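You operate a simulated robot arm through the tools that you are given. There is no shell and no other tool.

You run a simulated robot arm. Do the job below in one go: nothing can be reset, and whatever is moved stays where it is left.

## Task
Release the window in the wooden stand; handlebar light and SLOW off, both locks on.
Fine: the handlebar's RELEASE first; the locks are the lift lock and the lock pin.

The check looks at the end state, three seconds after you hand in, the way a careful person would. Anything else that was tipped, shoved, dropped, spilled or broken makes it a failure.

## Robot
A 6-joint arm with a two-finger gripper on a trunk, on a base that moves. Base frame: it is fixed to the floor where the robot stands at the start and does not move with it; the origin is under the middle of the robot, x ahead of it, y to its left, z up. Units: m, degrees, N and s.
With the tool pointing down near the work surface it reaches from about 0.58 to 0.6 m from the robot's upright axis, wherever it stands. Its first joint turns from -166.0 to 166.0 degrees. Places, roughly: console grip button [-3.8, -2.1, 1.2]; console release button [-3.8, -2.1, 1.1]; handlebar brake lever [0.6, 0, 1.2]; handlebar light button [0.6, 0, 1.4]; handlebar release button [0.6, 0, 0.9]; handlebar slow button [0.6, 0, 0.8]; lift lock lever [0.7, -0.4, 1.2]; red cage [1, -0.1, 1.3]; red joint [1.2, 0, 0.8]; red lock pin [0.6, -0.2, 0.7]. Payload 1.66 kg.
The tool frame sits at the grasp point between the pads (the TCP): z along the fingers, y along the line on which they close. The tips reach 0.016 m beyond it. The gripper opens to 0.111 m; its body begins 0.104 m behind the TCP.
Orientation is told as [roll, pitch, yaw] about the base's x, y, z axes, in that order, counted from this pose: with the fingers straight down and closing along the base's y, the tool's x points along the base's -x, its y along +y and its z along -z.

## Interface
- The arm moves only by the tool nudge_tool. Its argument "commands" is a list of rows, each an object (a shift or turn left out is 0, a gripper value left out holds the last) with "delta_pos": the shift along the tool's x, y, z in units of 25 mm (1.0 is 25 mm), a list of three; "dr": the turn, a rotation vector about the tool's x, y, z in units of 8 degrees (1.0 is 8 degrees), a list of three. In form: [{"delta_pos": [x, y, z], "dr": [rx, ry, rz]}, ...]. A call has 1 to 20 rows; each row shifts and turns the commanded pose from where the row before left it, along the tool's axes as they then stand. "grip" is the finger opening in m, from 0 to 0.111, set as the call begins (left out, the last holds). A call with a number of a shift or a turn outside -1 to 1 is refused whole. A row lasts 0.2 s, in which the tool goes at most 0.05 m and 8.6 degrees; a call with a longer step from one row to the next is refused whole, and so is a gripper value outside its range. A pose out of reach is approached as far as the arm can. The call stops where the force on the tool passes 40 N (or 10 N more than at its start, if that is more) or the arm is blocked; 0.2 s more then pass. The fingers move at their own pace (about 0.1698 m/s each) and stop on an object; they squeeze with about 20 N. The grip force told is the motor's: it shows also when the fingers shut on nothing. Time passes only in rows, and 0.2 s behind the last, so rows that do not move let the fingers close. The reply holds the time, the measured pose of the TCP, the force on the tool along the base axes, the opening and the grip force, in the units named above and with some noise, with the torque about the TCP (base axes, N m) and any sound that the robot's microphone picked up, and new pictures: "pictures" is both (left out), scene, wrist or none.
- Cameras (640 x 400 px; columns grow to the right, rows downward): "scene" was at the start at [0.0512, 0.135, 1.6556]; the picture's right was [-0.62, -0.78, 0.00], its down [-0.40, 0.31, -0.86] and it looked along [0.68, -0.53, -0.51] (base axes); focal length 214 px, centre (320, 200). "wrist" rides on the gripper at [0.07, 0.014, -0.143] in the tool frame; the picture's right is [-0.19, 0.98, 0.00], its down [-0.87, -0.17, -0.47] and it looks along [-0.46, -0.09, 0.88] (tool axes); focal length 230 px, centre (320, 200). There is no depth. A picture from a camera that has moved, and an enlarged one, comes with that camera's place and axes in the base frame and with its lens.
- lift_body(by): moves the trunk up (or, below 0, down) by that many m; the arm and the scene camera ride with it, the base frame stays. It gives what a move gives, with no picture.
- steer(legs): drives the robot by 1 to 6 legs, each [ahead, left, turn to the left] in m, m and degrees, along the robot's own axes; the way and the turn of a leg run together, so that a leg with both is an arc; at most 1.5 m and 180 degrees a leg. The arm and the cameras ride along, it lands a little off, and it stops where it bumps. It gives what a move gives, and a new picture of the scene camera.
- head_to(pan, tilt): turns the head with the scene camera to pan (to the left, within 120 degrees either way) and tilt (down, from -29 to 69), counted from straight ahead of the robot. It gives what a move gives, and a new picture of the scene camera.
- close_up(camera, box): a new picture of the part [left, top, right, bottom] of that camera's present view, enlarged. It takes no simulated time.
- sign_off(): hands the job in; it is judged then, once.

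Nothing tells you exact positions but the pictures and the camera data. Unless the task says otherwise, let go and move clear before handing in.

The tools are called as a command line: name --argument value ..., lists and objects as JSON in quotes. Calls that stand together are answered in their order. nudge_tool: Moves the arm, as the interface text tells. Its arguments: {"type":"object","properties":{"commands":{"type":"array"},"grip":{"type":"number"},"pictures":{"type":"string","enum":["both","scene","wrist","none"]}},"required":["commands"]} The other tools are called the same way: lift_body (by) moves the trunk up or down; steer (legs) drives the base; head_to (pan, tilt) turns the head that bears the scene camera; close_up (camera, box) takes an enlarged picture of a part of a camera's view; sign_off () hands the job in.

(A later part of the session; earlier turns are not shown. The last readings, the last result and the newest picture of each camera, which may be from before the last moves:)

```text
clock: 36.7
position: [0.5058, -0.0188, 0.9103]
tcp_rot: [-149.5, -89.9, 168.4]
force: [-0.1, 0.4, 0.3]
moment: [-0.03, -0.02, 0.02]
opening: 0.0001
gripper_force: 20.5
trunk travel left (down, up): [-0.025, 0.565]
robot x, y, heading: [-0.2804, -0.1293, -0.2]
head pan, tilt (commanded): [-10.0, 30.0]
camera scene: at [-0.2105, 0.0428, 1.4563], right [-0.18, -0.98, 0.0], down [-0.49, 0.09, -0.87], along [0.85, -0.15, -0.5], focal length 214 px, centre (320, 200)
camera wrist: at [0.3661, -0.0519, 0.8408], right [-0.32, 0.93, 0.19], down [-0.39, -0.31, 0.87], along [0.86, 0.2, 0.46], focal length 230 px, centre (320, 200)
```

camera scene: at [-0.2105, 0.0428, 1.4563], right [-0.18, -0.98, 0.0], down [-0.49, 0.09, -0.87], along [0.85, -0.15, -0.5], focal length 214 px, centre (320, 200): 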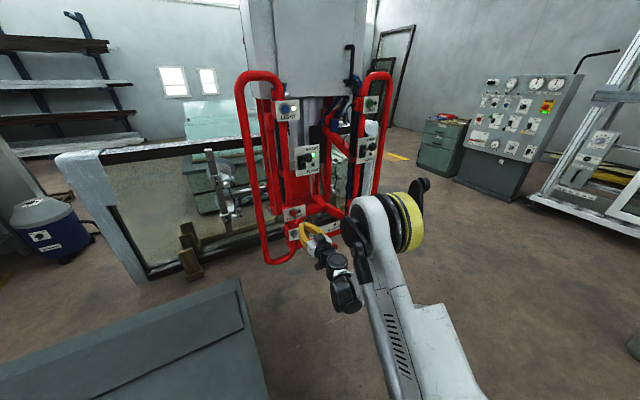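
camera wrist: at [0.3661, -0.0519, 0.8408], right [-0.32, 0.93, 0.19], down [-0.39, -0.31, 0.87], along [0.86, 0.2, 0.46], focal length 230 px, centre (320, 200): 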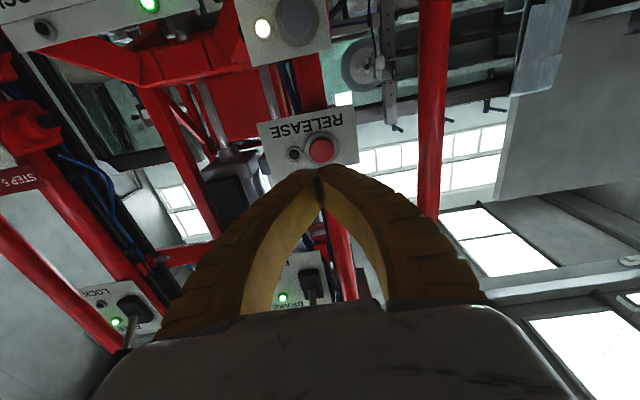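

The tool axis points right at RELEASE, with about 9–10 cm to go. I approach 7.5 cm first.

nudge_tool --commands '[{"delta_pos": [0, 0, 1]}, {"delta_pos": [0, 0, 1]}, {"delta_pos": [0, 0, 1]}]' --pictures "wrist"

close_up --camera "wrist" --box '[240, 80, 400, 220]'

```text
clock: 37.5
position: [0.5754, 0.0054, 0.912]
tcp_rot: [-149.9, -89.9, 168.8]
force: [0.1, -0.4, 0.2]
moment: [-0.02, -0.01, -0.02]
opening: 0.0
gripper_force: 20.2
trunk travel left (down, up): [-0.025, 0.565]
robot x, y, heading: [-0.2808, -0.1321, 0.0]
head pan, tilt (commanded): [-10.0, 30.0]
camera wrist: at [0.4364, -0.0271, 0.8414], right [-0.32, 0.93, 0.19], down [-0.39, -0.31, 0.87], along [0.86, 0.2, 0.46], focal length 230 px, centre (320, 200)
```

wrist: 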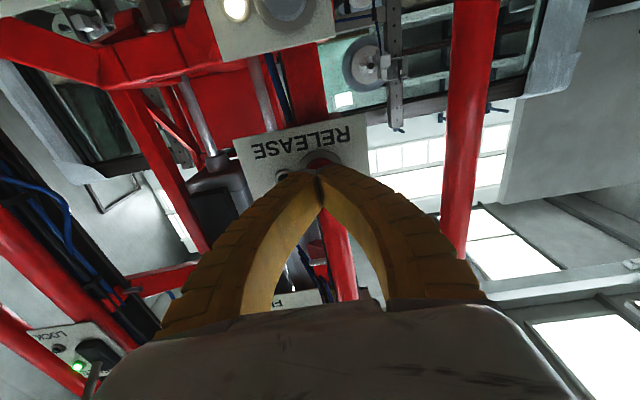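

```text
2.86 times, centred on (320, 150) of wrist
camera zoom: at [0.4364, -0.0271, 0.8414], right [-0.32, 0.93, 0.19], down [-0.39, -0.31, 0.87], along [0.86, 0.2, 0.46], focal length 657 px, centre (320, 343)
```

zoom: 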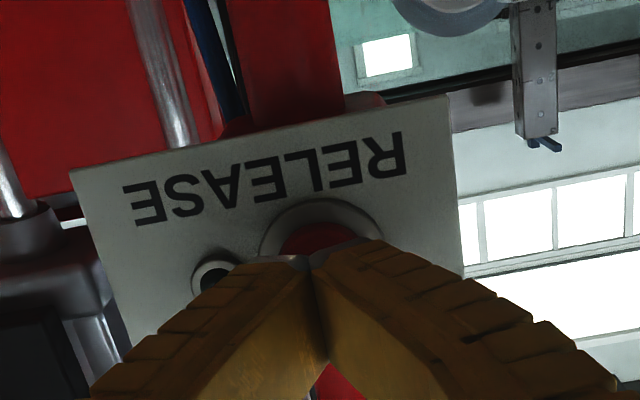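

The fingertips are in front of RELEASE, slightly under 2 cm away. I press in small steps.

nudge_tool --commands '[{"delta_pos": [0, 0.1, 0.2]}, {"delta_pos": [0, 0, 0.2]}, {"delta_pos": [0, 0, 0.2]}]' --pictures "none"

close_up --camera "wrist" --box '[240, 80, 400, 220]'

```text
clock: 38.3
position: [0.5904, 0.0135, 0.9115]
tcp_rot: [-148.9, -89.8, 167.9]
force: [0.1, -0.5, 0.1]
moment: [-0.01, -0.02, 0.0]
opening: 0.0001
gripper_force: 19.7
trunk travel left (down, up): [-0.025, 0.565]
robot x, y, heading: [-0.2785, -0.1322, 0.1]
head pan, tilt (commanded): [-10.0, 30.0]
```

```text
2.86 times, centred on (320, 150) of wrist
camera zoom: at [0.4502, -0.0199, 0.8412], right [-0.32, 0.93, 0.19], down [-0.39, -0.31, 0.87], along [0.86, 0.2, 0.46], focal length 657 px, centre (320, 343)
```

zoom: 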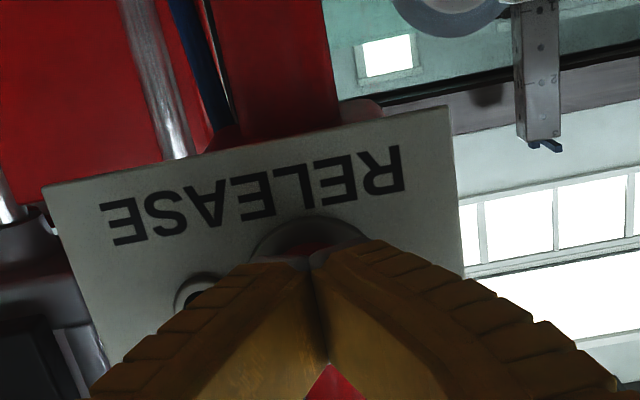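

There is no contact yet, so I continue pressing in small steps.

nudge_tool --commands '[{"delta_pos": [0, 0, 0.16]}, {"delta_pos": [0, 0, 0.16]}]' --pictures "none"

close_up --camera "wrist" --box '[240, 80, 400, 220]'

```text
clock: 38.9
position: [0.5966, 0.0146, 0.911]
tcp_rot: [-153.5, -89.9, 172.3]
force: [-2.6, -1.8, -1.5]
moment: [0.01, -0.01, -0.01]
opening: 0.006
gripper_force: 29.0
trunk travel left (down, up): [-0.025, 0.565]
robot x, y, heading: [-0.2794, -0.1328, -0.2]
head pan, tilt (commanded): [-10.0, 30.0]
heard: click
```

```text
2.86 times, centred on (320, 150) of wrist
camera zoom: at [0.4575, -0.0176, 0.8416], right [-0.32, 0.93, 0.19], down [-0.39, -0.31, 0.87], along [0.86, 0.2, 0.46], focal length 657 px, centre (320, 343)
```

zoom: 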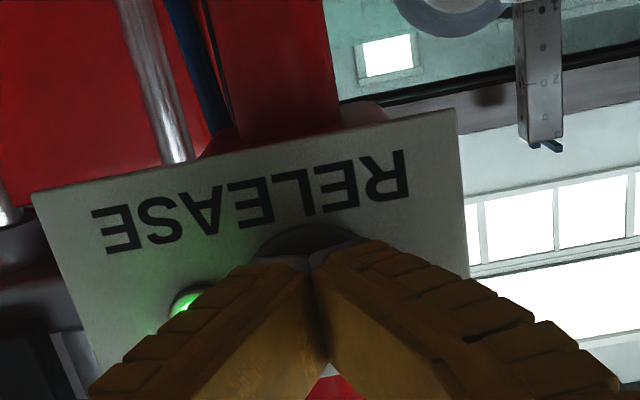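

I heard a click, and the RELEASE lamp turned green. I hold for a second, then back off and look.

nudge_tool --commands '[{"delta_pos": [0, 0, 0]}, {"delta_pos": [0, 0, 0]}, {"delta_pos": [0, 0, 0]}, {"delta_pos": [0, 0, 0]}, {"delta_pos": [0, 0, 0]}]' --pictures "none"

nudge_tool --commands '[{"delta_pos": [0, 0, -0.5]}, {"delta_pos": [0, 0, -1]}, {"delta_pos": [0, 0, -1]}]' --pictures "both"

close_up --camera "scene" --box '[180, 60, 400, 270]'

```text
clock: 40.1
position: [0.597, 0.015, 0.912]
tcp_rot: [-150.1, -89.9, 168.9]
force: [-1.6, -0.7, 0.6]
moment: [-0.02, 0.03, 0.01]
opening: 0.0
gripper_force: 28.2
trunk travel left (down, up): [-0.025, 0.565]
robot x, y, heading: [-0.2775, -0.1299, -0.1]
head pan, tilt (commanded): [-10.0, 30.0]
```

```text
clock: 40.9
position: [0.5364, -0.0052, 0.9115]
tcp_rot: [-148.5, -89.8, 167.4]
force: [-0.6, -0.8, -0.2]
moment: [0.02, 0.01, 0.0]
opening: 0.0001
gripper_force: 29.0
trunk travel left (down, up): [-0.025, 0.565]
robot x, y, heading: [-0.2811, -0.1342, -0.1]
head pan, tilt (commanded): [-10.0, 30.0]
camera scene: at [-0.2106, 0.0428, 1.4564], right [-0.18, -0.98, 0.0], down [-0.49, 0.09, -0.87], along [0.85, -0.15, -0.5], focal length 214 px, centre (320, 200)
camera wrist: at [0.3986, -0.0376, 0.8412], right [-0.32, 0.93, 0.19], down [-0.39, -0.31, 0.87], along [0.86, 0.2, 0.46], focal length 230 px, centre (320, 200)
```

scene: 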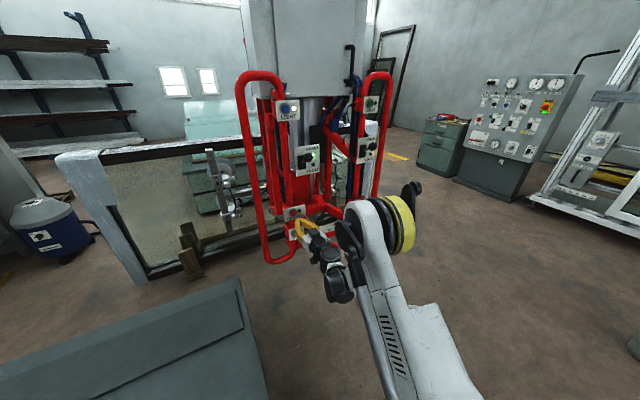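
wrist: 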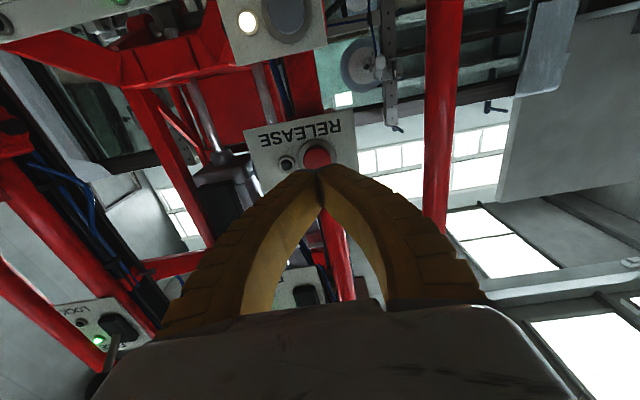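

```text
1.90 times, centred on (290, 165) of scene
camera zoom: at [-0.2106, 0.0428, 1.4564], right [-0.18, -0.98, 0.0], down [-0.49, 0.09, -0.87], along [0.85, -0.15, -0.5], focal length 408 px, centre (377, 267)
```

zoom: 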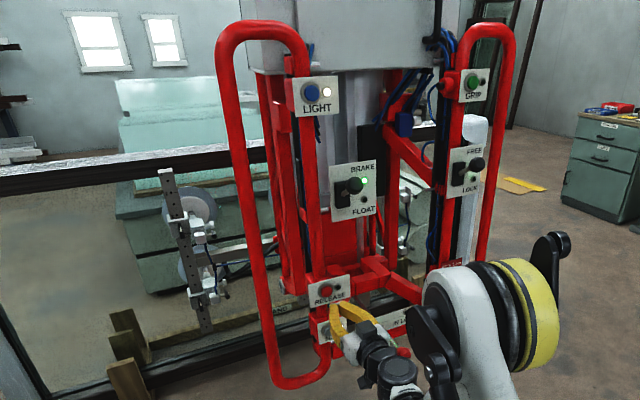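

RELEASE clicked and its lamp shone while pressed, and went dark after I let go. Before going on I want to know whether the window really let go, so I inspect the suction cups and take a look at the distant console.

close_up --camera "scene" --box '[190, 130, 290, 240]'

close_up --camera "scene" --box '[340, 85, 400, 170]'

head_to --pan -120 --tilt 15

```text
3.64 times, centred on (240, 185) of scene
camera zoom: at [-0.2106, 0.0428, 1.4564], right [-0.18, -0.98, 0.0], down [-0.49, 0.09, -0.87], along [0.85, -0.15, -0.5], focal length 780 px, centre (611, 254)
```

zoom: 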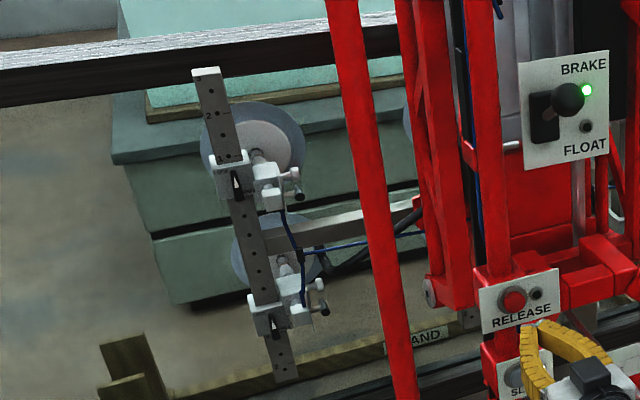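

```text
4.71 times, centred on (370, 128) of scene
camera zoom: at [-0.2106, 0.0428, 1.4564], right [-0.18, -0.98, 0.0], down [-0.49, 0.09, -0.87], along [0.85, -0.15, -0.5], focal length 1009 px, centre (85, 541)
```

zoom: 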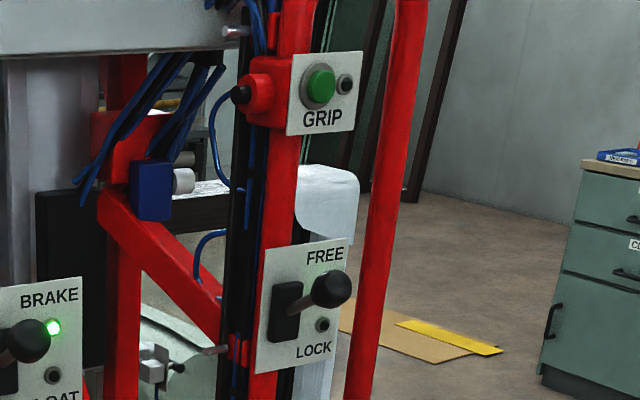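

```text
clock: 42.8
position: [0.5384, -0.0034, 0.9107]
tcp_rot: [-150.2, -89.8, 169.0]
force: [-0.3, -0.2, 0.3]
moment: [-0.04, 0.0, 0.01]
opening: 0.0
gripper_force: 28.7
trunk travel left (down, up): [-0.025, 0.565]
robot x, y, heading: [-0.2823, -0.1318, -0.1]
head pan, tilt (commanded): [-120.0, 15.0]
camera scene: at [-0.3464, -0.0222, 1.4805], right [-0.87, 0.5, 0.0], down [0.13, 0.22, -0.97], along [-0.48, -0.84, -0.26], focal length 214 px, centre (320, 200)
```

scene: 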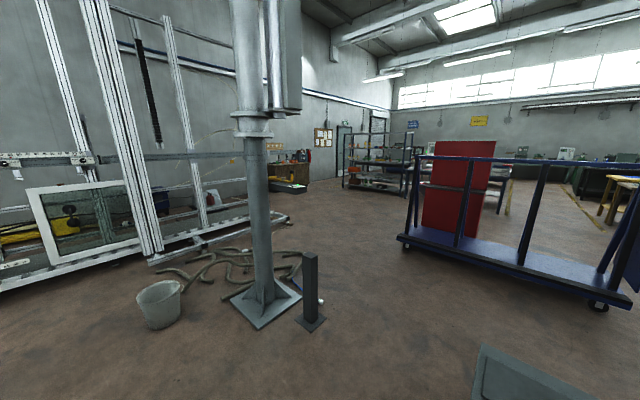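

The suction cups look the same, as expected for a standing window. I zoom in on the console's direction (about pixel 441, 161).

close_up --camera "scene" --box '[390, 120, 530, 250]'

close_up --camera "scene" --box '[500, 130, 640, 230]'

```text
3.08 times, centred on (460, 185) of scene
camera zoom: at [-0.3464, -0.0222, 1.4805], right [-0.87, 0.5, 0.0], down [0.13, 0.22, -0.97], along [-0.48, -0.84, -0.26], focal length 660 px, centre (-111, 246)
```

zoom: 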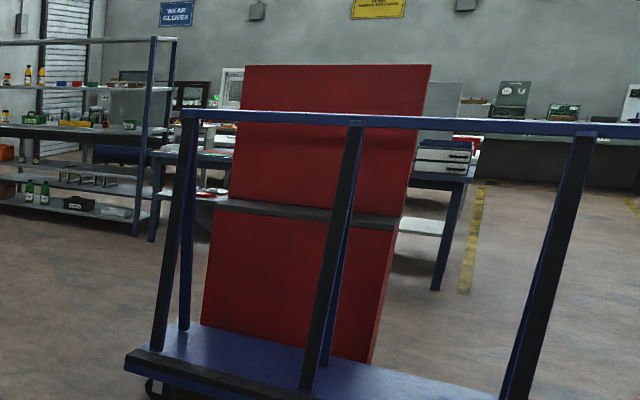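

```text
4.00 times, centred on (570, 180) of scene
camera zoom: at [-0.3464, -0.0222, 1.4805], right [-0.87, 0.5, 0.0], down [0.13, 0.22, -0.97], along [-0.48, -0.84, -0.26], focal length 858 px, centre (-680, 280)
```

zoom: 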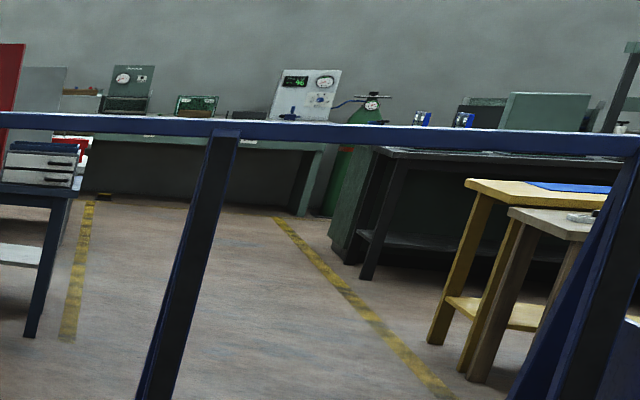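

The console is another workstation far behind, out of play. To be safe I give RELEASE a second, longer press of about three seconds and watch its lamp.

head_to --pan -5 --tilt 30

nudge_tool --commands '[{"delta_pos": [0, 0, 1]}, {"delta_pos": [0, 0, 0.8]}, {"delta_pos": [0, 0, 0.4]}, {"delta_pos": [0, 0, 0.2]}, {"delta_pos": [0, 0, 0.15]}]' --pictures "wrist"

nudge_tool --commands '[{"delta_pos": [0, 0, 0]}, {"delta_pos": [0, 0, 0]}, {"delta_pos": [0, 0, 0]}, {"delta_pos": [0, 0, 0]}, {"delta_pos": [0, 0, 0]}, {"delta_pos": [0, 0, 0]}, {"delta_pos": [0, 0, 0]}, {"delta_pos": [0, 0, 0]}, {"delta_pos": [0, 0, 0]}, {"delta_pos": [0, 0, 0]}, {"delta_pos": [0, 0, 0]}, {"delta_pos": [0, 0, 0]}]' --pictures "wrist"

nudge_tool --commands '[{"delta_pos": [0, 0, -0.55]}, {"delta_pos": [0, 0, -1]}, {"delta_pos": [0, 0, -1]}]' --pictures "both"

```text
clock: 44.8
position: [0.5375, -0.0043, 0.9097]
tcp_rot: [-148.0, -90.0, 166.8]
force: [-0.8, 0.0, 0.3]
moment: [-0.01, 0.02, 0.02]
opening: 0.0
gripper_force: 28.2
trunk travel left (down, up): [-0.025, 0.565]
robot x, y, heading: [-0.2784, -0.131, -0.1]
head pan, tilt (commanded): [-5.0, 30.0]
camera scene: at [-0.2095, 0.0506, 1.4564], right [-0.09, -1.0, 0.0], down [-0.5, 0.04, -0.87], along [0.86, -0.08, -0.5], focal length 214 px, centre (320, 200)
```

scene: 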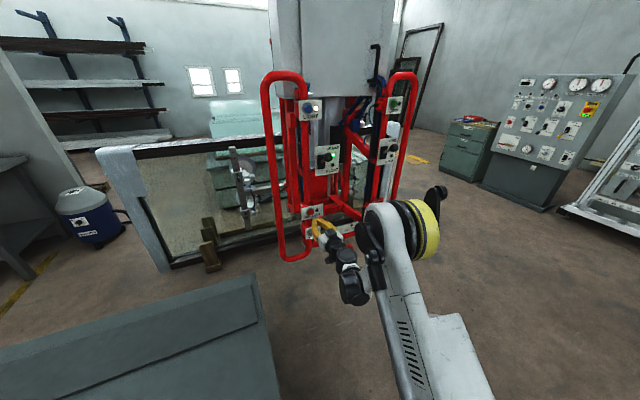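

```text
clock: 46.0
position: [0.5985, 0.0153, 0.9118]
tcp_rot: [-152.4, -89.9, 171.3]
force: [-1.8, -1.1, -1.5]
moment: [-0.03, 0.03, -0.01]
opening: 0.0059
gripper_force: 28.8
trunk travel left (down, up): [-0.025, 0.565]
robot x, y, heading: [-0.284, -0.1321, -0.1]
head pan, tilt (commanded): [-5.0, 30.0]
heard: click
camera wrist: at [0.4593, -0.0175, 0.8416], right [-0.32, 0.93, 0.19], down [-0.39, -0.31, 0.87], along [0.86, 0.2, 0.46], focal length 230 px, centre (320, 200)
```

wrist: 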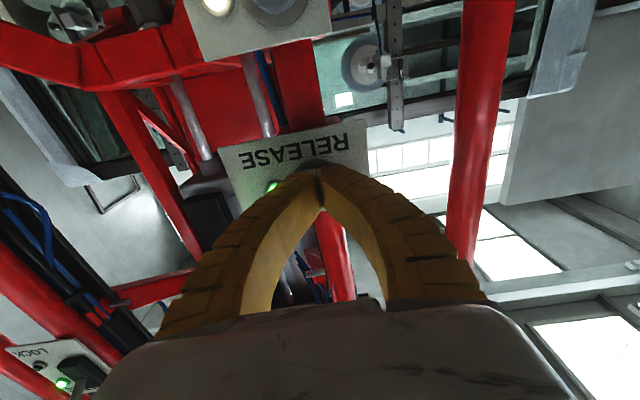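

```text
clock: 48.5
position: [0.5987, 0.0149, 0.9111]
tcp_rot: [-153.4, -89.9, 172.3]
force: [-1.7, -1.2, 0.0]
moment: [-0.01, 0.01, 0.0]
opening: 0.0062
gripper_force: 28.7
trunk travel left (down, up): [-0.025, 0.565]
robot x, y, heading: [-0.2804, -0.1318, 0.1]
head pan, tilt (commanded): [-5.0, 30.0]
camera wrist: at [0.4593, -0.0175, 0.8416], right [-0.32, 0.93, 0.19], down [-0.39, -0.31, 0.87], along [0.86, 0.2, 0.46], focal length 230 px, centre (320, 200)
```

wrist: 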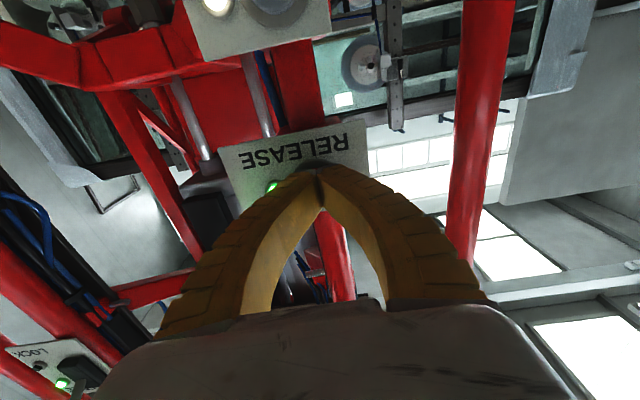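

```text
clock: 49.4
position: [0.5393, -0.0053, 0.911]
tcp_rot: [-147.7, -89.8, 166.6]
force: [0.5, -0.9, 0.5]
moment: [-0.05, 0.02, -0.04]
opening: 0.0
gripper_force: 28.3
trunk travel left (down, up): [-0.025, 0.565]
robot x, y, heading: [-0.2796, -0.1319, -0.3]
head pan, tilt (commanded): [-5.0, 30.0]
camera scene: at [-0.2096, 0.0506, 1.4564], right [-0.09, -1.0, 0.0], down [-0.5, 0.04, -0.87], along [0.86, -0.08, -0.5], focal length 214 px, centre (320, 200)
camera wrist: at [0.3989, -0.0383, 0.841], right [-0.32, 0.93, 0.19], down [-0.39, -0.31, 0.87], along [0.86, 0.2, 0.46], focal length 230 px, centre (320, 200)
```

scene: 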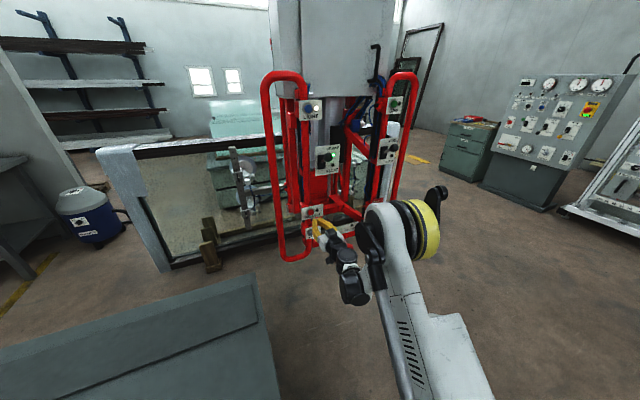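
wrist: 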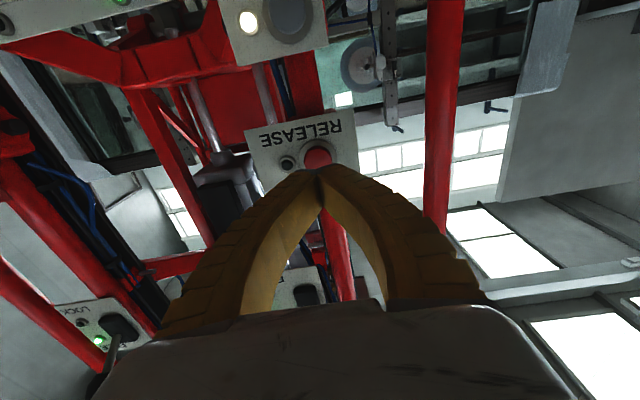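

RELEASE behaves as a momentary button and was pressed fully twice. Next is SLOW, about 11.5 cm straight below, at roughly z = 0.797.

nudge_tool --commands '[{"delta_pos": [1, 0, -0.2]}, {"delta_pos": [1, 0, 0]}, {"delta_pos": [1, 0, 0]}, {"delta_pos": [1, 0, 0]}, {"delta_pos": [0.56, 0, 0]}]' --pictures "both"

```text
clock: 50.5
position: [0.5322, -0.006, 0.7969]
tcp_rot: [-149.3, -89.8, 168.1]
force: [1.1, 0.3, 0.3]
moment: [0.01, 0.01, 0.03]
opening: 0.0002
gripper_force: 28.9
trunk travel left (down, up): [-0.025, 0.565]
robot x, y, heading: [-0.2799, -0.1327, -0.2]
head pan, tilt (commanded): [-5.0, 30.0]
camera scene: at [-0.2094, 0.0506, 1.4563], right [-0.09, -1.0, 0.0], down [-0.5, 0.04, -0.87], along [0.86, -0.08, -0.5], focal length 214 px, centre (320, 200)
camera wrist: at [0.3937, -0.0393, 0.7273], right [-0.32, 0.93, 0.19], down [-0.39, -0.31, 0.87], along [0.86, 0.2, 0.46], focal length 230 px, centre (320, 200)
```

scene: 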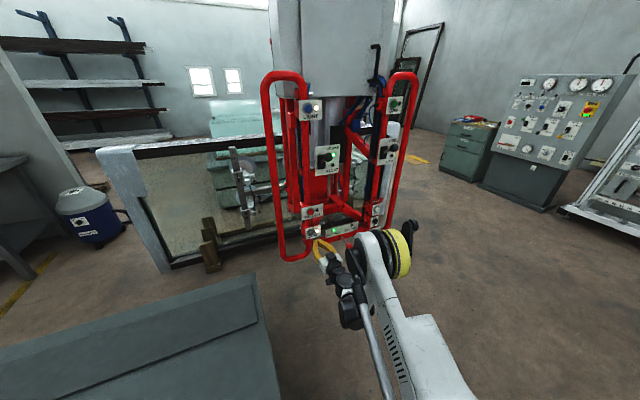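
wrist: 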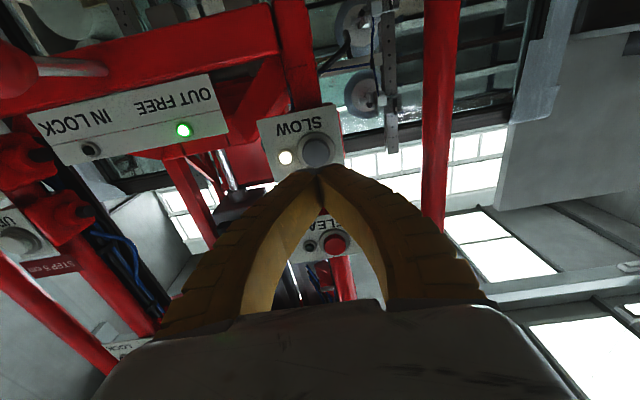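

SLOW is exactly on the tool axis. I approach and press it once.

nudge_tool --commands '[{"delta_pos": [0, 0, 1]}, {"delta_pos": [0, 0, 1]}, {"delta_pos": [0, 0, 0.3]}, {"delta_pos": [0, 0, 0.15]}, {"delta_pos": [0, 0, 0.15]}]' --pictures "wrist"

```text
clock: 51.8
position: [0.5943, 0.016, 0.7982]
tcp_rot: [-148.9, -89.9, 168.0]
force: [-0.7, 0.1, 0.2]
moment: [0.01, 0.02, 0.01]
opening: 0.0001
gripper_force: 28.7
trunk travel left (down, up): [-0.025, 0.565]
robot x, y, heading: [-0.2778, -0.1315, -0.1]
head pan, tilt (commanded): [-5.0, 30.0]
camera wrist: at [0.4557, -0.0179, 0.7275], right [-0.32, 0.93, 0.19], down [-0.39, -0.31, 0.87], along [0.86, 0.2, 0.46], focal length 230 px, centre (320, 200)
```

wrist: 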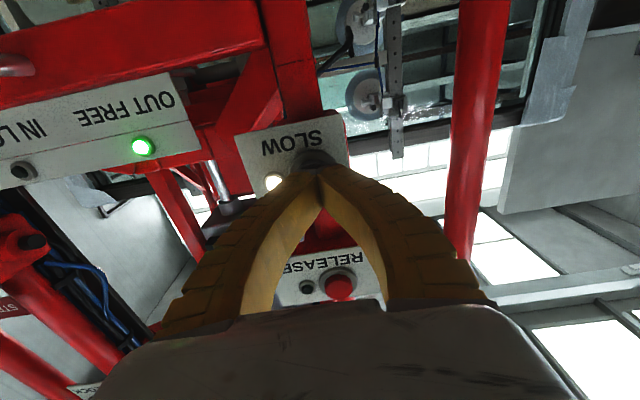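

No click yet; the fingertips should be just touching. I press on in small steps.

nudge_tool --commands '[{"delta_pos": [0, 0, 0.15]}, {"delta_pos": [0, 0, 0.15]}]' --pictures "wrist"

```text
clock: 52.4
position: [0.6014, 0.0157, 0.7973]
tcp_rot: [-153.8, -89.9, 172.7]
force: [-7.3, -2.8, -2.5]
moment: [-0.04, 0.01, -0.03]
opening: 0.0057
gripper_force: 28.7
trunk travel left (down, up): [-0.025, 0.565]
robot x, y, heading: [-0.2821, -0.1288, -0.0]
head pan, tilt (commanded): [-5.0, 30.0]
heard: click
camera wrist: at [0.4627, -0.016, 0.7278], right [-0.32, 0.93, 0.19], down [-0.39, -0.31, 0.87], along [0.86, 0.2, 0.46], focal length 230 px, centre (320, 200)
```

wrist: 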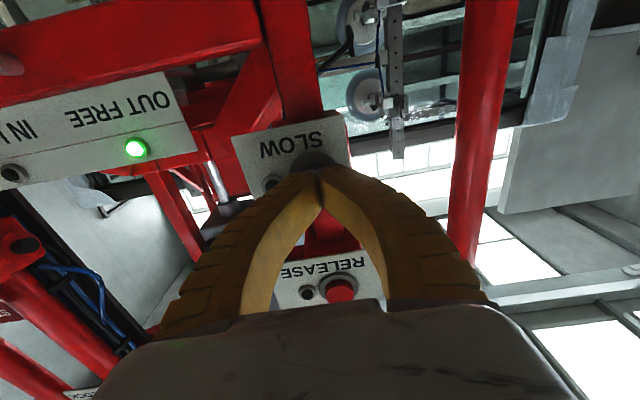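

SLOW's lamp is off. I back away well clear of the pin's knob and then move across and down to line up with it at about [0.618, -0.17, 0.68].

nudge_tool --commands '[{"delta_pos": [0, 0, -0.6]}, {"delta_pos": [0, 0, -1]}, {"delta_pos": [0, 0, -1]}, {"delta_pos": [0, 0, -1]}, {"delta_pos": [0, 0, -1]}, {"delta_pos": [0, 0, -1]}, {"delta_pos": [0, 0, -1]}, {"delta_pos": [0, -1, -0.2]}, {"delta_pos": [0, -1, 0]}, {"delta_pos": [0, -1, 0]}, {"delta_pos": [0, -1, 0]}]' --pictures "both"

```text
clock: 54.8
position: [0.5421, -0.1292, 0.8212]
tcp_rot: [-145.4, -89.9, 164.3]
force: [0.5, -0.4, -0.8]
moment: [-0.01, -0.01, 0.01]
opening: 0.0
gripper_force: 28.6
out of reach, approached as far as the arm can: row 4, 5, 6, 7
trunk travel left (down, up): [-0.025, 0.565]
robot x, y, heading: [-0.282, -0.1323, -0.2]
head pan, tilt (commanded): [-5.0, 30.0]
camera scene: at [-0.2096, 0.0507, 1.4563], right [-0.09, -1.0, 0.0], down [-0.5, 0.04, -0.87], along [0.86, -0.08, -0.5], focal length 214 px, centre (320, 200)
camera wrist: at [0.4038, -0.1628, 0.7519], right [-0.32, 0.93, 0.19], down [-0.39, -0.31, 0.87], along [0.86, 0.2, 0.46], focal length 230 px, centre (320, 200)
```

scene: 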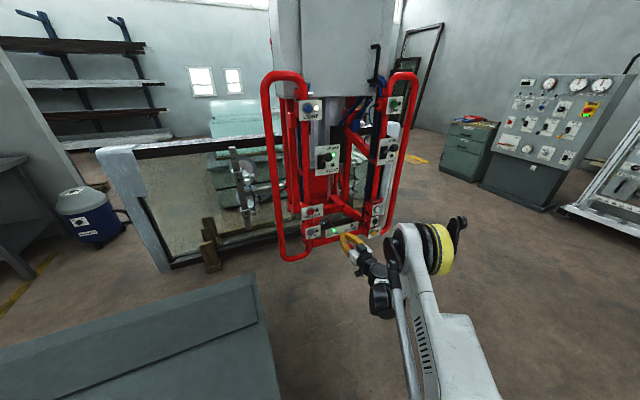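
wrist: 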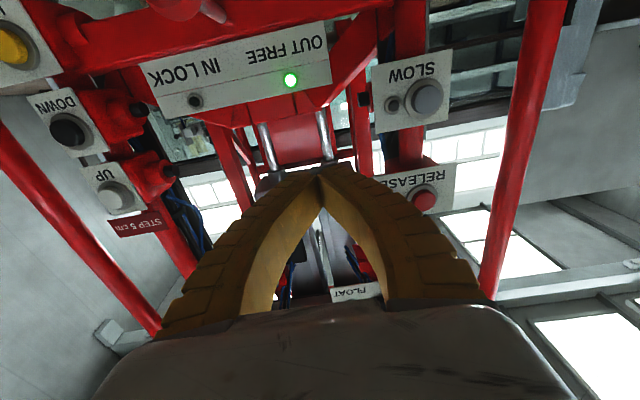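

The arm cannot fold back far enough here for the pin, so I drive back 0.15 m along the tool's direction (parallel to the grey box's edge), which takes everything straight away from the bar.

steer --legs '[[-0.142, -0.05, 0]]'

```text
clock: 56.1
position: [0.4001, -0.1797, 0.8224]
tcp_rot: [-147.7, -89.9, 166.5]
force: [0.6, -0.5, 0.3]
moment: [-0.02, -0.01, 0.0]
opening: 0.0002
gripper_force: 28.3
trunk travel left (down, up): [-0.025, 0.565]
robot x, y, heading: [-0.4236, -0.1819, -0.3]
head pan, tilt (commanded): [-5.0, 30.0]
camera scene: at [-0.3523, 0.0008, 1.4564], right [-0.09, -1.0, 0.0], down [-0.5, 0.04, -0.87], along [0.86, -0.08, -0.5], focal length 214 px, centre (320, 200)
```

scene: 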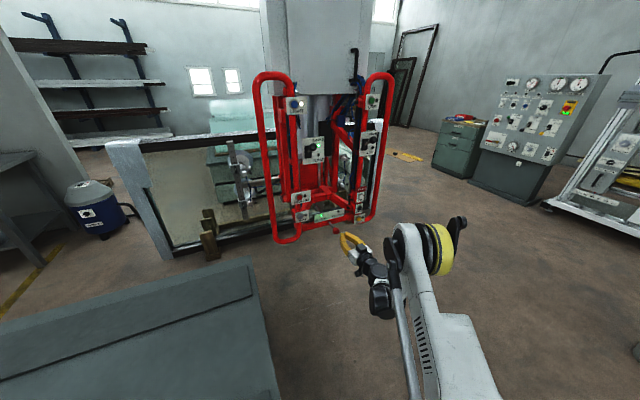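

The robot is back 15 cm. I extend toward the pin's line and lower to its height.

nudge_tool --commands '[{"delta_pos": [0, -0.85, 1]}, {"delta_pos": [0, -0.85, 1]}, {"delta_pos": [0, -0.85, 1]}, {"delta_pos": [1, 0, 0]}, {"delta_pos": [1, 0, 0]}, {"delta_pos": [1, 0, 0]}, {"delta_pos": [1, 0, 0]}, {"delta_pos": [1, 0, 0]}, {"delta_pos": [0.7, 0, 0]}]' --pictures "both"

```text
clock: 58.1
position: [0.4557, -0.2098, 0.7577]
tcp_rot: [-42.0, -89.9, 60.9]
force: [0.4, 0.9, -0.2]
moment: [0.0, 0.05, 0.01]
opening: 0.0
gripper_force: 28.6
out of reach, approached as far as the arm can: row 5, 6, 7, 8, 9
trunk travel left (down, up): [-0.025, 0.565]
robot x, y, heading: [-0.4216, -0.182, -0.0]
head pan, tilt (commanded): [-5.0, 30.0]
camera scene: at [-0.3523, 0.0007, 1.4564], right [-0.09, -1.0, 0.0], down [-0.5, 0.04, -0.87], along [0.86, -0.08, -0.5], focal length 214 px, centre (320, 200)
camera wrist: at [0.3155, -0.2428, 0.6871], right [-0.32, 0.93, 0.19], down [-0.39, -0.31, 0.87], along [0.86, 0.2, 0.46], focal length 230 px, centre (320, 200)
```

scene: 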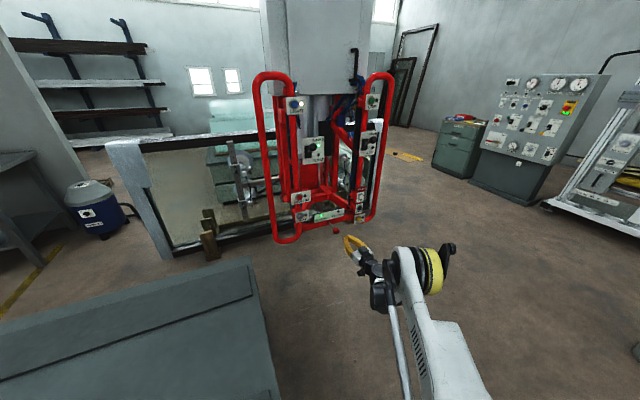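
wrist: 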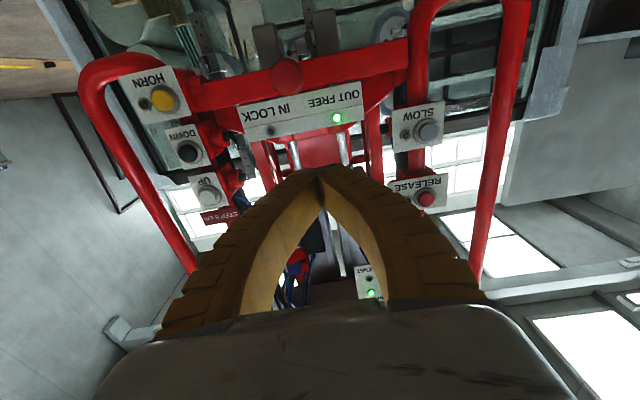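

The knob measures again at about [0.618, -0.177, 0.677]. The arm's low reach improves farther out, so I drive back another 10 cm, drop the trunk its last 2.5 cm, and extend.

steer --legs '[[-0.095, -0.033, 0]]'

lift_body --by -0.025

nudge_tool --commands '[{"delta_pos": [0, 0, 1]}, {"delta_pos": [0, 0, 1]}, {"delta_pos": [0, 0, 1]}, {"delta_pos": [0, 0, 1]}, {"delta_pos": [0, 0, 1]}, {"delta_pos": [0, 0, 1]}]' --pictures "wrist"

```text
clock: 59.3
position: [0.3604, -0.2423, 0.7574]
tcp_rot: [-41.7, -89.9, 60.5]
force: [1.3, 0.2, -0.6]
moment: [0.03, -0.01, -0.05]
opening: 0.0002
gripper_force: 28.8
trunk travel left (down, up): [-0.025, 0.565]
robot x, y, heading: [-0.5194, -0.2153, -0.3]
head pan, tilt (commanded): [-5.0, 30.0]
camera scene: at [-0.4469, -0.0318, 1.4564], right [-0.09, -1.0, 0.0], down [-0.5, 0.04, -0.87], along [0.86, -0.08, -0.5], focal length 214 px, centre (320, 200)
```

scene: 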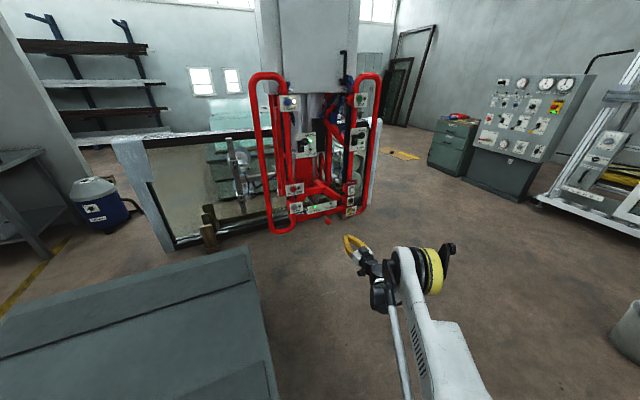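

```text
clock: 60.0
position: [0.3605, -0.2424, 0.7316]
tcp_rot: [-49.1, -89.9, 67.9]
force: [0.8, 0.3, 0.2]
moment: [0.02, -0.01, -0.02]
opening: 0.0001
gripper_force: 28.7
trunk travel left (down, up): [0.0, 0.59]
robot x, y, heading: [-0.5178, -0.2151, 0.0]
head pan, tilt (commanded): [-5.0, 30.0]
```

```text
clock: 61.4
position: [0.4573, -0.1893, 0.7928]
tcp_rot: [-13.0, -89.9, 31.7]
force: [-0.3, -0.9, -0.8]
moment: [0.01, -0.01, -0.03]
opening: 0.0001
gripper_force: 28.4
out of reach, approached as far as the arm can: row 1, 2, 3, 4, 5, 6
trunk travel left (down, up): [0.0, 0.59]
robot x, y, heading: [-0.5219, -0.2178, -0.1]
head pan, tilt (commanded): [-5.0, 30.0]
camera wrist: at [0.3167, -0.2219, 0.7227], right [-0.32, 0.93, 0.19], down [-0.39, -0.31, 0.87], along [0.86, 0.2, 0.46], focal length 230 px, centre (320, 200)
```

wrist: 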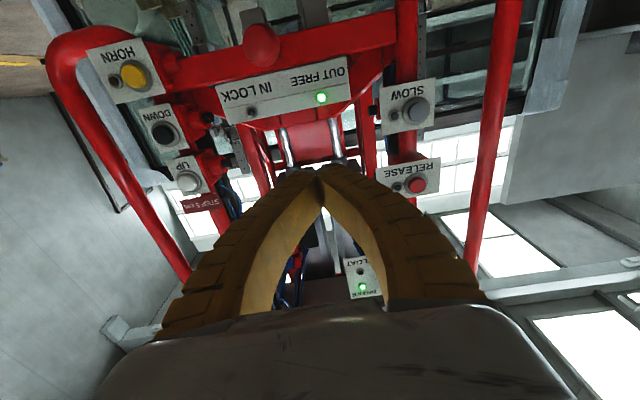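

At this height a level tool is at the edge of the arm's reach. I pitch the tool down by 40° so the wrist stays higher while the fingertips can go lower to the pin.

nudge_tool --commands '[{"dr": [0, 1, 0]}, {"dr": [0, 1, 0]}, {"dr": [0, 1, 0]}, {"dr": [0, 1, 0]}, {"dr": [0, 1, 0]}]' --pictures "both"

```text
clock: 62.6
position: [0.4567, -0.1897, 0.7918]
tcp_rot: [-0.1, -49.9, 18.9]
force: [0.1, -0.8, -0.1]
moment: [-0.01, -0.02, 0.02]
opening: 0.0
gripper_force: 28.6
trunk travel left (down, up): [0.0, 0.59]
robot x, y, heading: [-0.5206, -0.2149, -0.6]
head pan, tilt (commanded): [-5.0, 30.0]
camera scene: at [-0.4469, -0.0319, 1.4313], right [-0.09, -1.0, 0.0], down [-0.5, 0.05, -0.87], along [0.86, -0.08, -0.5], focal length 214 px, centre (320, 200)
camera wrist: at [0.3064, -0.2259, 0.8308], right [-0.2, 0.97, 0.14], down [0.24, -0.09, 0.97], along [0.95, 0.23, -0.21], focal length 230 px, centre (320, 200)
```

scene: 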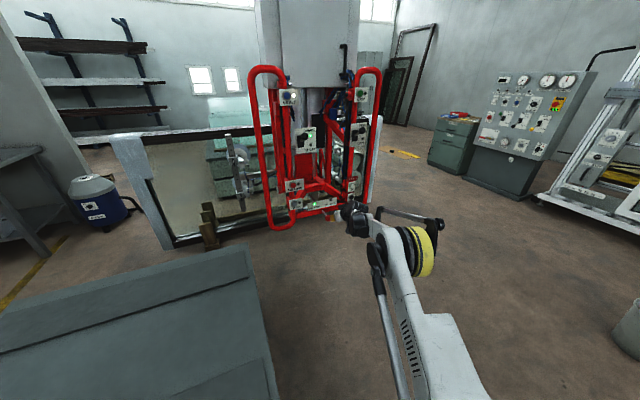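
wrist: 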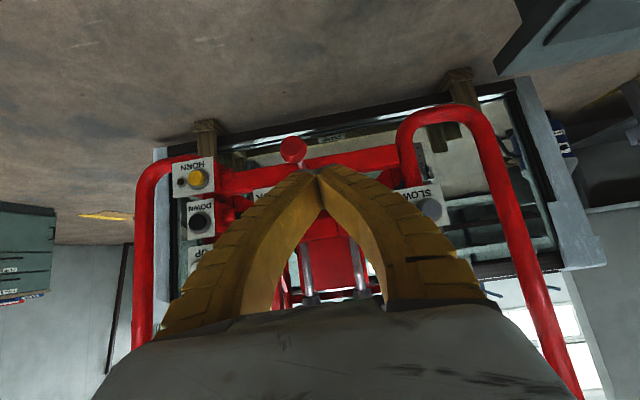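

The knob lies along the tool's line, at about [0.618, -0.179, 0.680]. I open the fingers to 8 cm to straddle it and approach part-way.

nudge_tool --commands '[{"delta_pos": [-0.3, -0.85, 0]}, {"delta_pos": [-0.29, -0.85, 0]}, {"delta_pos": [0, 0, 1]}, {"delta_pos": [0, 0, 1]}, {"delta_pos": [0, 0, 1]}]' --grip 0.08 --pictures "both"

```text
clock: 63.8
position: [0.4916, -0.2054, 0.7708]
tcp_rot: [-0.1, -50.0, 18.9]
force: [-0.3, 0.3, -0.7]
moment: [-0.02, -0.02, -0.02]
opening: 0.0815
gripper_force: 1.1
out of reach, approached as far as the arm can: row 4, 5
trunk travel left (down, up): [0.0, 0.59]
robot x, y, heading: [-0.5172, -0.2139, -0.2]
head pan, tilt (commanded): [-5.0, 30.0]
camera scene: at [-0.447, -0.0319, 1.4314], right [-0.09, -1.0, 0.0], down [-0.5, 0.05, -0.87], along [0.86, -0.08, -0.5], focal length 214 px, centre (320, 200)
camera wrist: at [0.3401, -0.2416, 0.8085], right [-0.2, 0.97, 0.14], down [0.24, -0.09, 0.97], along [0.95, 0.23, -0.21], focal length 230 px, centre (320, 200)
```

scene: 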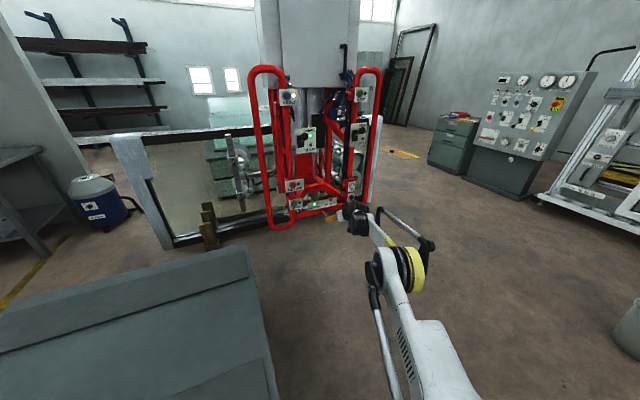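
wrist: 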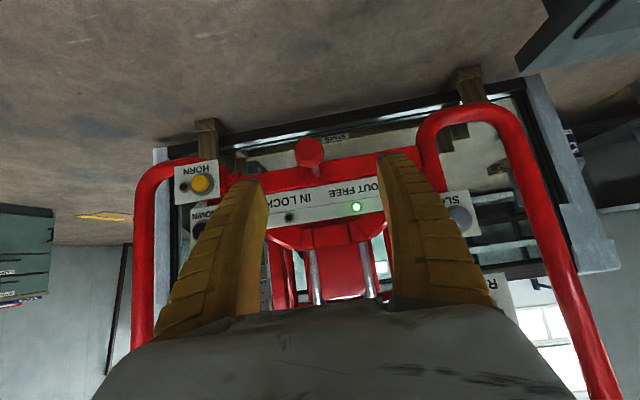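

With the tool pitched, the outer limit is about 1 m from the robot, so I stood too far back now. I retract the arm 0.3 m first, then drive forward about 0.32 m so the pin falls in the middle of the arm's range.

nudge_tool --commands '[{"delta_pos": [0.643, 0, -0.766]}, {"delta_pos": [0.643, 0, -0.766]}, {"delta_pos": [0.643, 0, -0.766]}, {"delta_pos": [0.643, 0, -0.766]}, {"delta_pos": [0.643, 0, -0.766]}, {"delta_pos": [0.643, 0, -0.766]}, {"delta_pos": [0.643, 0, -0.766]}, {"delta_pos": [0.643, 0, -0.766]}, {"delta_pos": [0.643, 0, -0.766]}, {"delta_pos": [0.643, 0, -0.766]}, {"delta_pos": [0.643, 0, -0.766]}, {"delta_pos": [0.643, 0, -0.766]}]' --pictures "scene"

```text
clock: 66.4
position: [0.206, -0.3002, 0.7688]
tcp_rot: [-0.1, -49.9, 18.9]
force: [0.0, -0.8, -0.3]
moment: [0.0, 0.0, 0.0]
opening: 0.0816
gripper_force: 0.6
trunk travel left (down, up): [0.0, 0.59]
robot x, y, heading: [-0.5189, -0.2167, -0.4]
head pan, tilt (commanded): [-5.0, 30.0]
camera scene: at [-0.4469, -0.0318, 1.4314], right [-0.09, -1.0, 0.0], down [-0.5, 0.04, -0.87], along [0.86, -0.08, -0.5], focal length 214 px, centre (320, 200)
```

scene: 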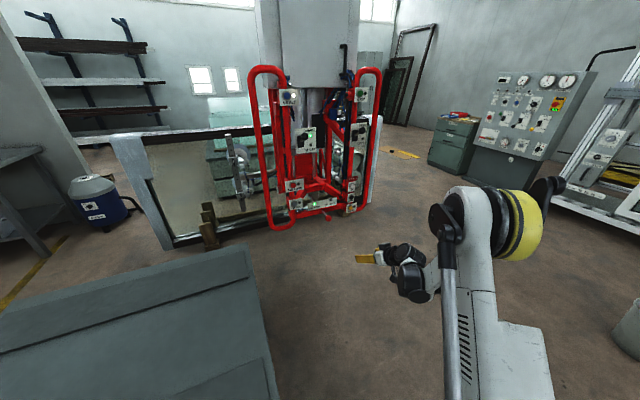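

The arm followed. Now I drive forward along the box's edge direction.

steer --legs '[[0.32, 0.085, 0]]'

nudge_tool --commands '[{"delta_pos": [0, 0, 0]}]' --pictures "wrist"

```text
clock: 68.6
position: [0.5276, -0.2141, 0.7684]
tcp_rot: [-0.2, -49.9, 18.9]
force: [-0.9, 0.2, 1.0]
moment: [-0.04, 0.03, -0.04]
opening: 0.0813
gripper_force: 0.5
trunk travel left (down, up): [0.0, 0.59]
robot x, y, heading: [-0.1973, -0.1325, -0.1]
head pan, tilt (commanded): [-5.0, 30.0]
camera scene: at [-0.1265, 0.0533, 1.4313], right [-0.09, -1.0, 0.0], down [-0.5, 0.04, -0.87], along [0.86, -0.08, -0.5], focal length 214 px, centre (320, 200)
```

scene: 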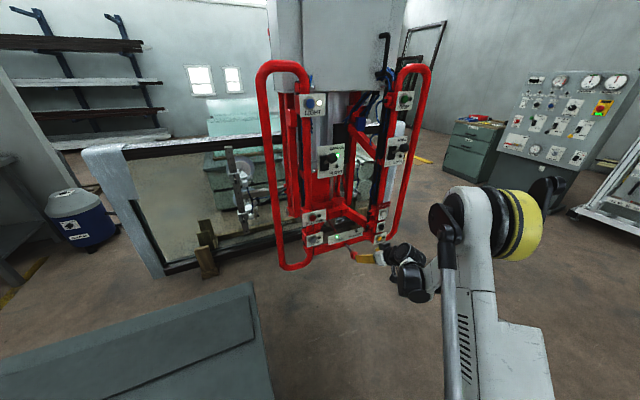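

```text
clock: 69.0
position: [0.5278, -0.2158, 0.7692]
tcp_rot: [-0.1, -50.0, 19.0]
force: [-0.1, 0.4, 0.0]
moment: [0.01, 0.01, -0.04]
opening: 0.0814
gripper_force: 0.7
trunk travel left (down, up): [0.0, 0.59]
robot x, y, heading: [-0.1992, -0.1318, 0.0]
head pan, tilt (commanded): [-5.0, 30.0]
camera wrist: at [0.3776, -0.2518, 0.807], right [-0.2, 0.97, 0.14], down [0.24, -0.09, 0.97], along [0.95, 0.23, -0.21], focal length 230 px, centre (320, 200)
```

wrist: 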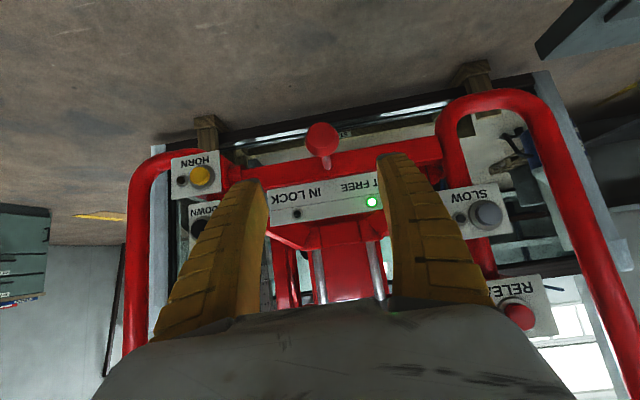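

The knob lies almost exactly on the tool axis, about 13.5 cm ahead. I advance 10 cm with the fingers open around it.

nudge_tool --commands '[{"delta_pos": [0, 0.1, 1]}, {"delta_pos": [0, 0, 1]}, {"delta_pos": [0, 0, 1]}, {"delta_pos": [0, 0, 1]}]' --pictures "both"

```text
clock: 70.0
position: [0.6013, -0.1864, 0.7038]
tcp_rot: [-0.1, -50.0, 19.0]
force: [-0.2, 0.4, 0.6]
moment: [0.0, -0.04, 0.04]
opening: 0.0814
gripper_force: 1.0
trunk travel left (down, up): [0.0, 0.59]
robot x, y, heading: [-0.2027, -0.1274, 0.1]
head pan, tilt (commanded): [-5.0, 30.0]
camera scene: at [-0.1265, 0.0532, 1.4313], right [-0.09, -1.0, 0.0], down [-0.5, 0.04, -0.87], along [0.86, -0.08, -0.5], focal length 214 px, centre (320, 200)
camera wrist: at [0.4498, -0.2238, 0.7432], right [-0.2, 0.97, 0.14], down [0.24, -0.09, 0.97], along [0.95, 0.23, -0.21], focal length 230 px, centre (320, 200)
```

scene: 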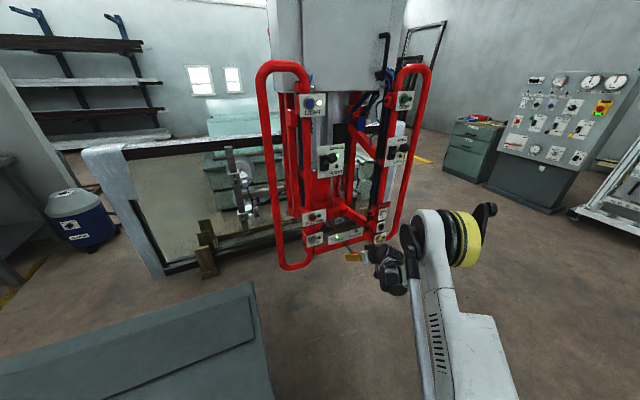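
wrist: 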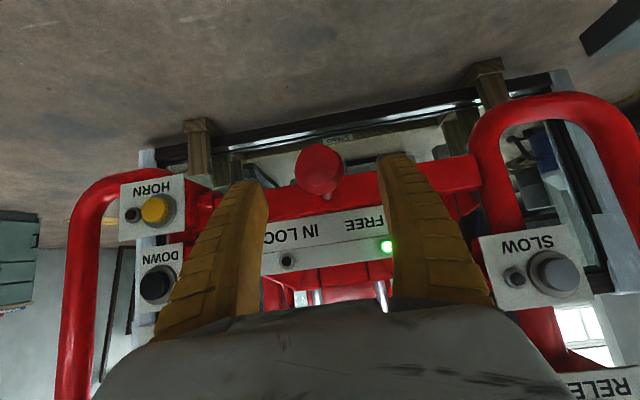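

The knob is centred between the fingers and about 4 cm ahead along the tool. I advance 4 cm and close on it.

nudge_tool --commands '[{"delta_pos": [0, 0, 0.6]}, {"delta_pos": [0, 0, 0.6]}, {"delta_pos": [0, 0, 0.4]}]' --pictures "wrist"

close_up --camera "wrist" --box '[220, 110, 420, 260]'

```text
clock: 70.8
position: [0.6285, -0.177, 0.6794]
tcp_rot: [0.1, -50.0, 18.9]
force: [-0.2, -0.7, 0.2]
moment: [0.01, -0.03, 0.02]
opening: 0.0814
gripper_force: 0.6
trunk travel left (down, up): [0.0, 0.59]
robot x, y, heading: [-0.1989, -0.1282, -0.3]
head pan, tilt (commanded): [-5.0, 30.0]
camera wrist: at [0.478, -0.2138, 0.7172], right [-0.2, 0.97, 0.14], down [0.24, -0.09, 0.97], along [0.95, 0.23, -0.21], focal length 230 px, centre (320, 200)
```

wrist: 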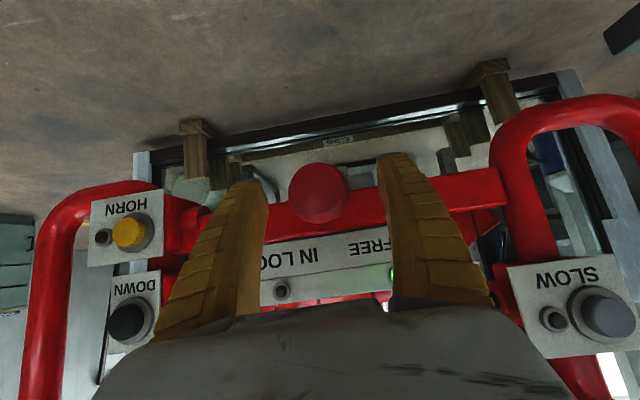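

```text
2.67 times, centred on (320, 185) of wrist
camera zoom: at [0.478, -0.2138, 0.7172], right [-0.2, 0.97, 0.14], down [0.24, -0.09, 0.97], along [0.95, 0.23, -0.21], focal length 614 px, centre (320, 240)
```

zoom: 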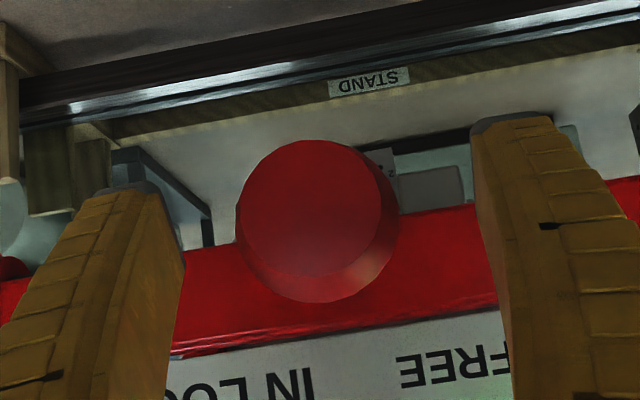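

The knob sits between the pads. I close the fingers on it.

nudge_tool --commands '[{"delta_pos": [0, 0, 0.15]}, {"delta_pos": [0, 0, 0]}, {"delta_pos": [0, 0, 0]}, {"delta_pos": [0, 0, 0]}]' --grip 0 --pictures "wrist"

```text
clock: 71.8
position: [0.6321, -0.1755, 0.6752]
tcp_rot: [0.0, -49.8, 19.0]
force: [18.1, 10.1, -14.5]
moment: [0.01, -0.36, 0.09]
opening: 0.0275
gripper_force: 33.8
trunk travel left (down, up): [0.0, 0.59]
robot x, y, heading: [-0.1975, -0.1308, -0.3]
head pan, tilt (commanded): [-5.0, 30.0]
camera wrist: at [0.4823, -0.2123, 0.7133], right [-0.2, 0.97, 0.14], down [0.24, -0.09, 0.97], along [0.95, 0.23, -0.21], focal length 230 px, centre (320, 200)
```

wrist: 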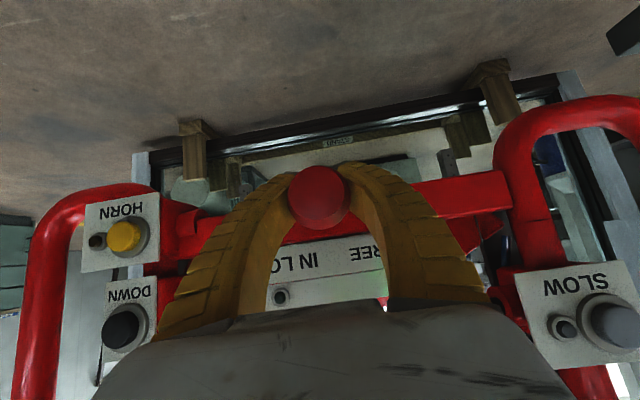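

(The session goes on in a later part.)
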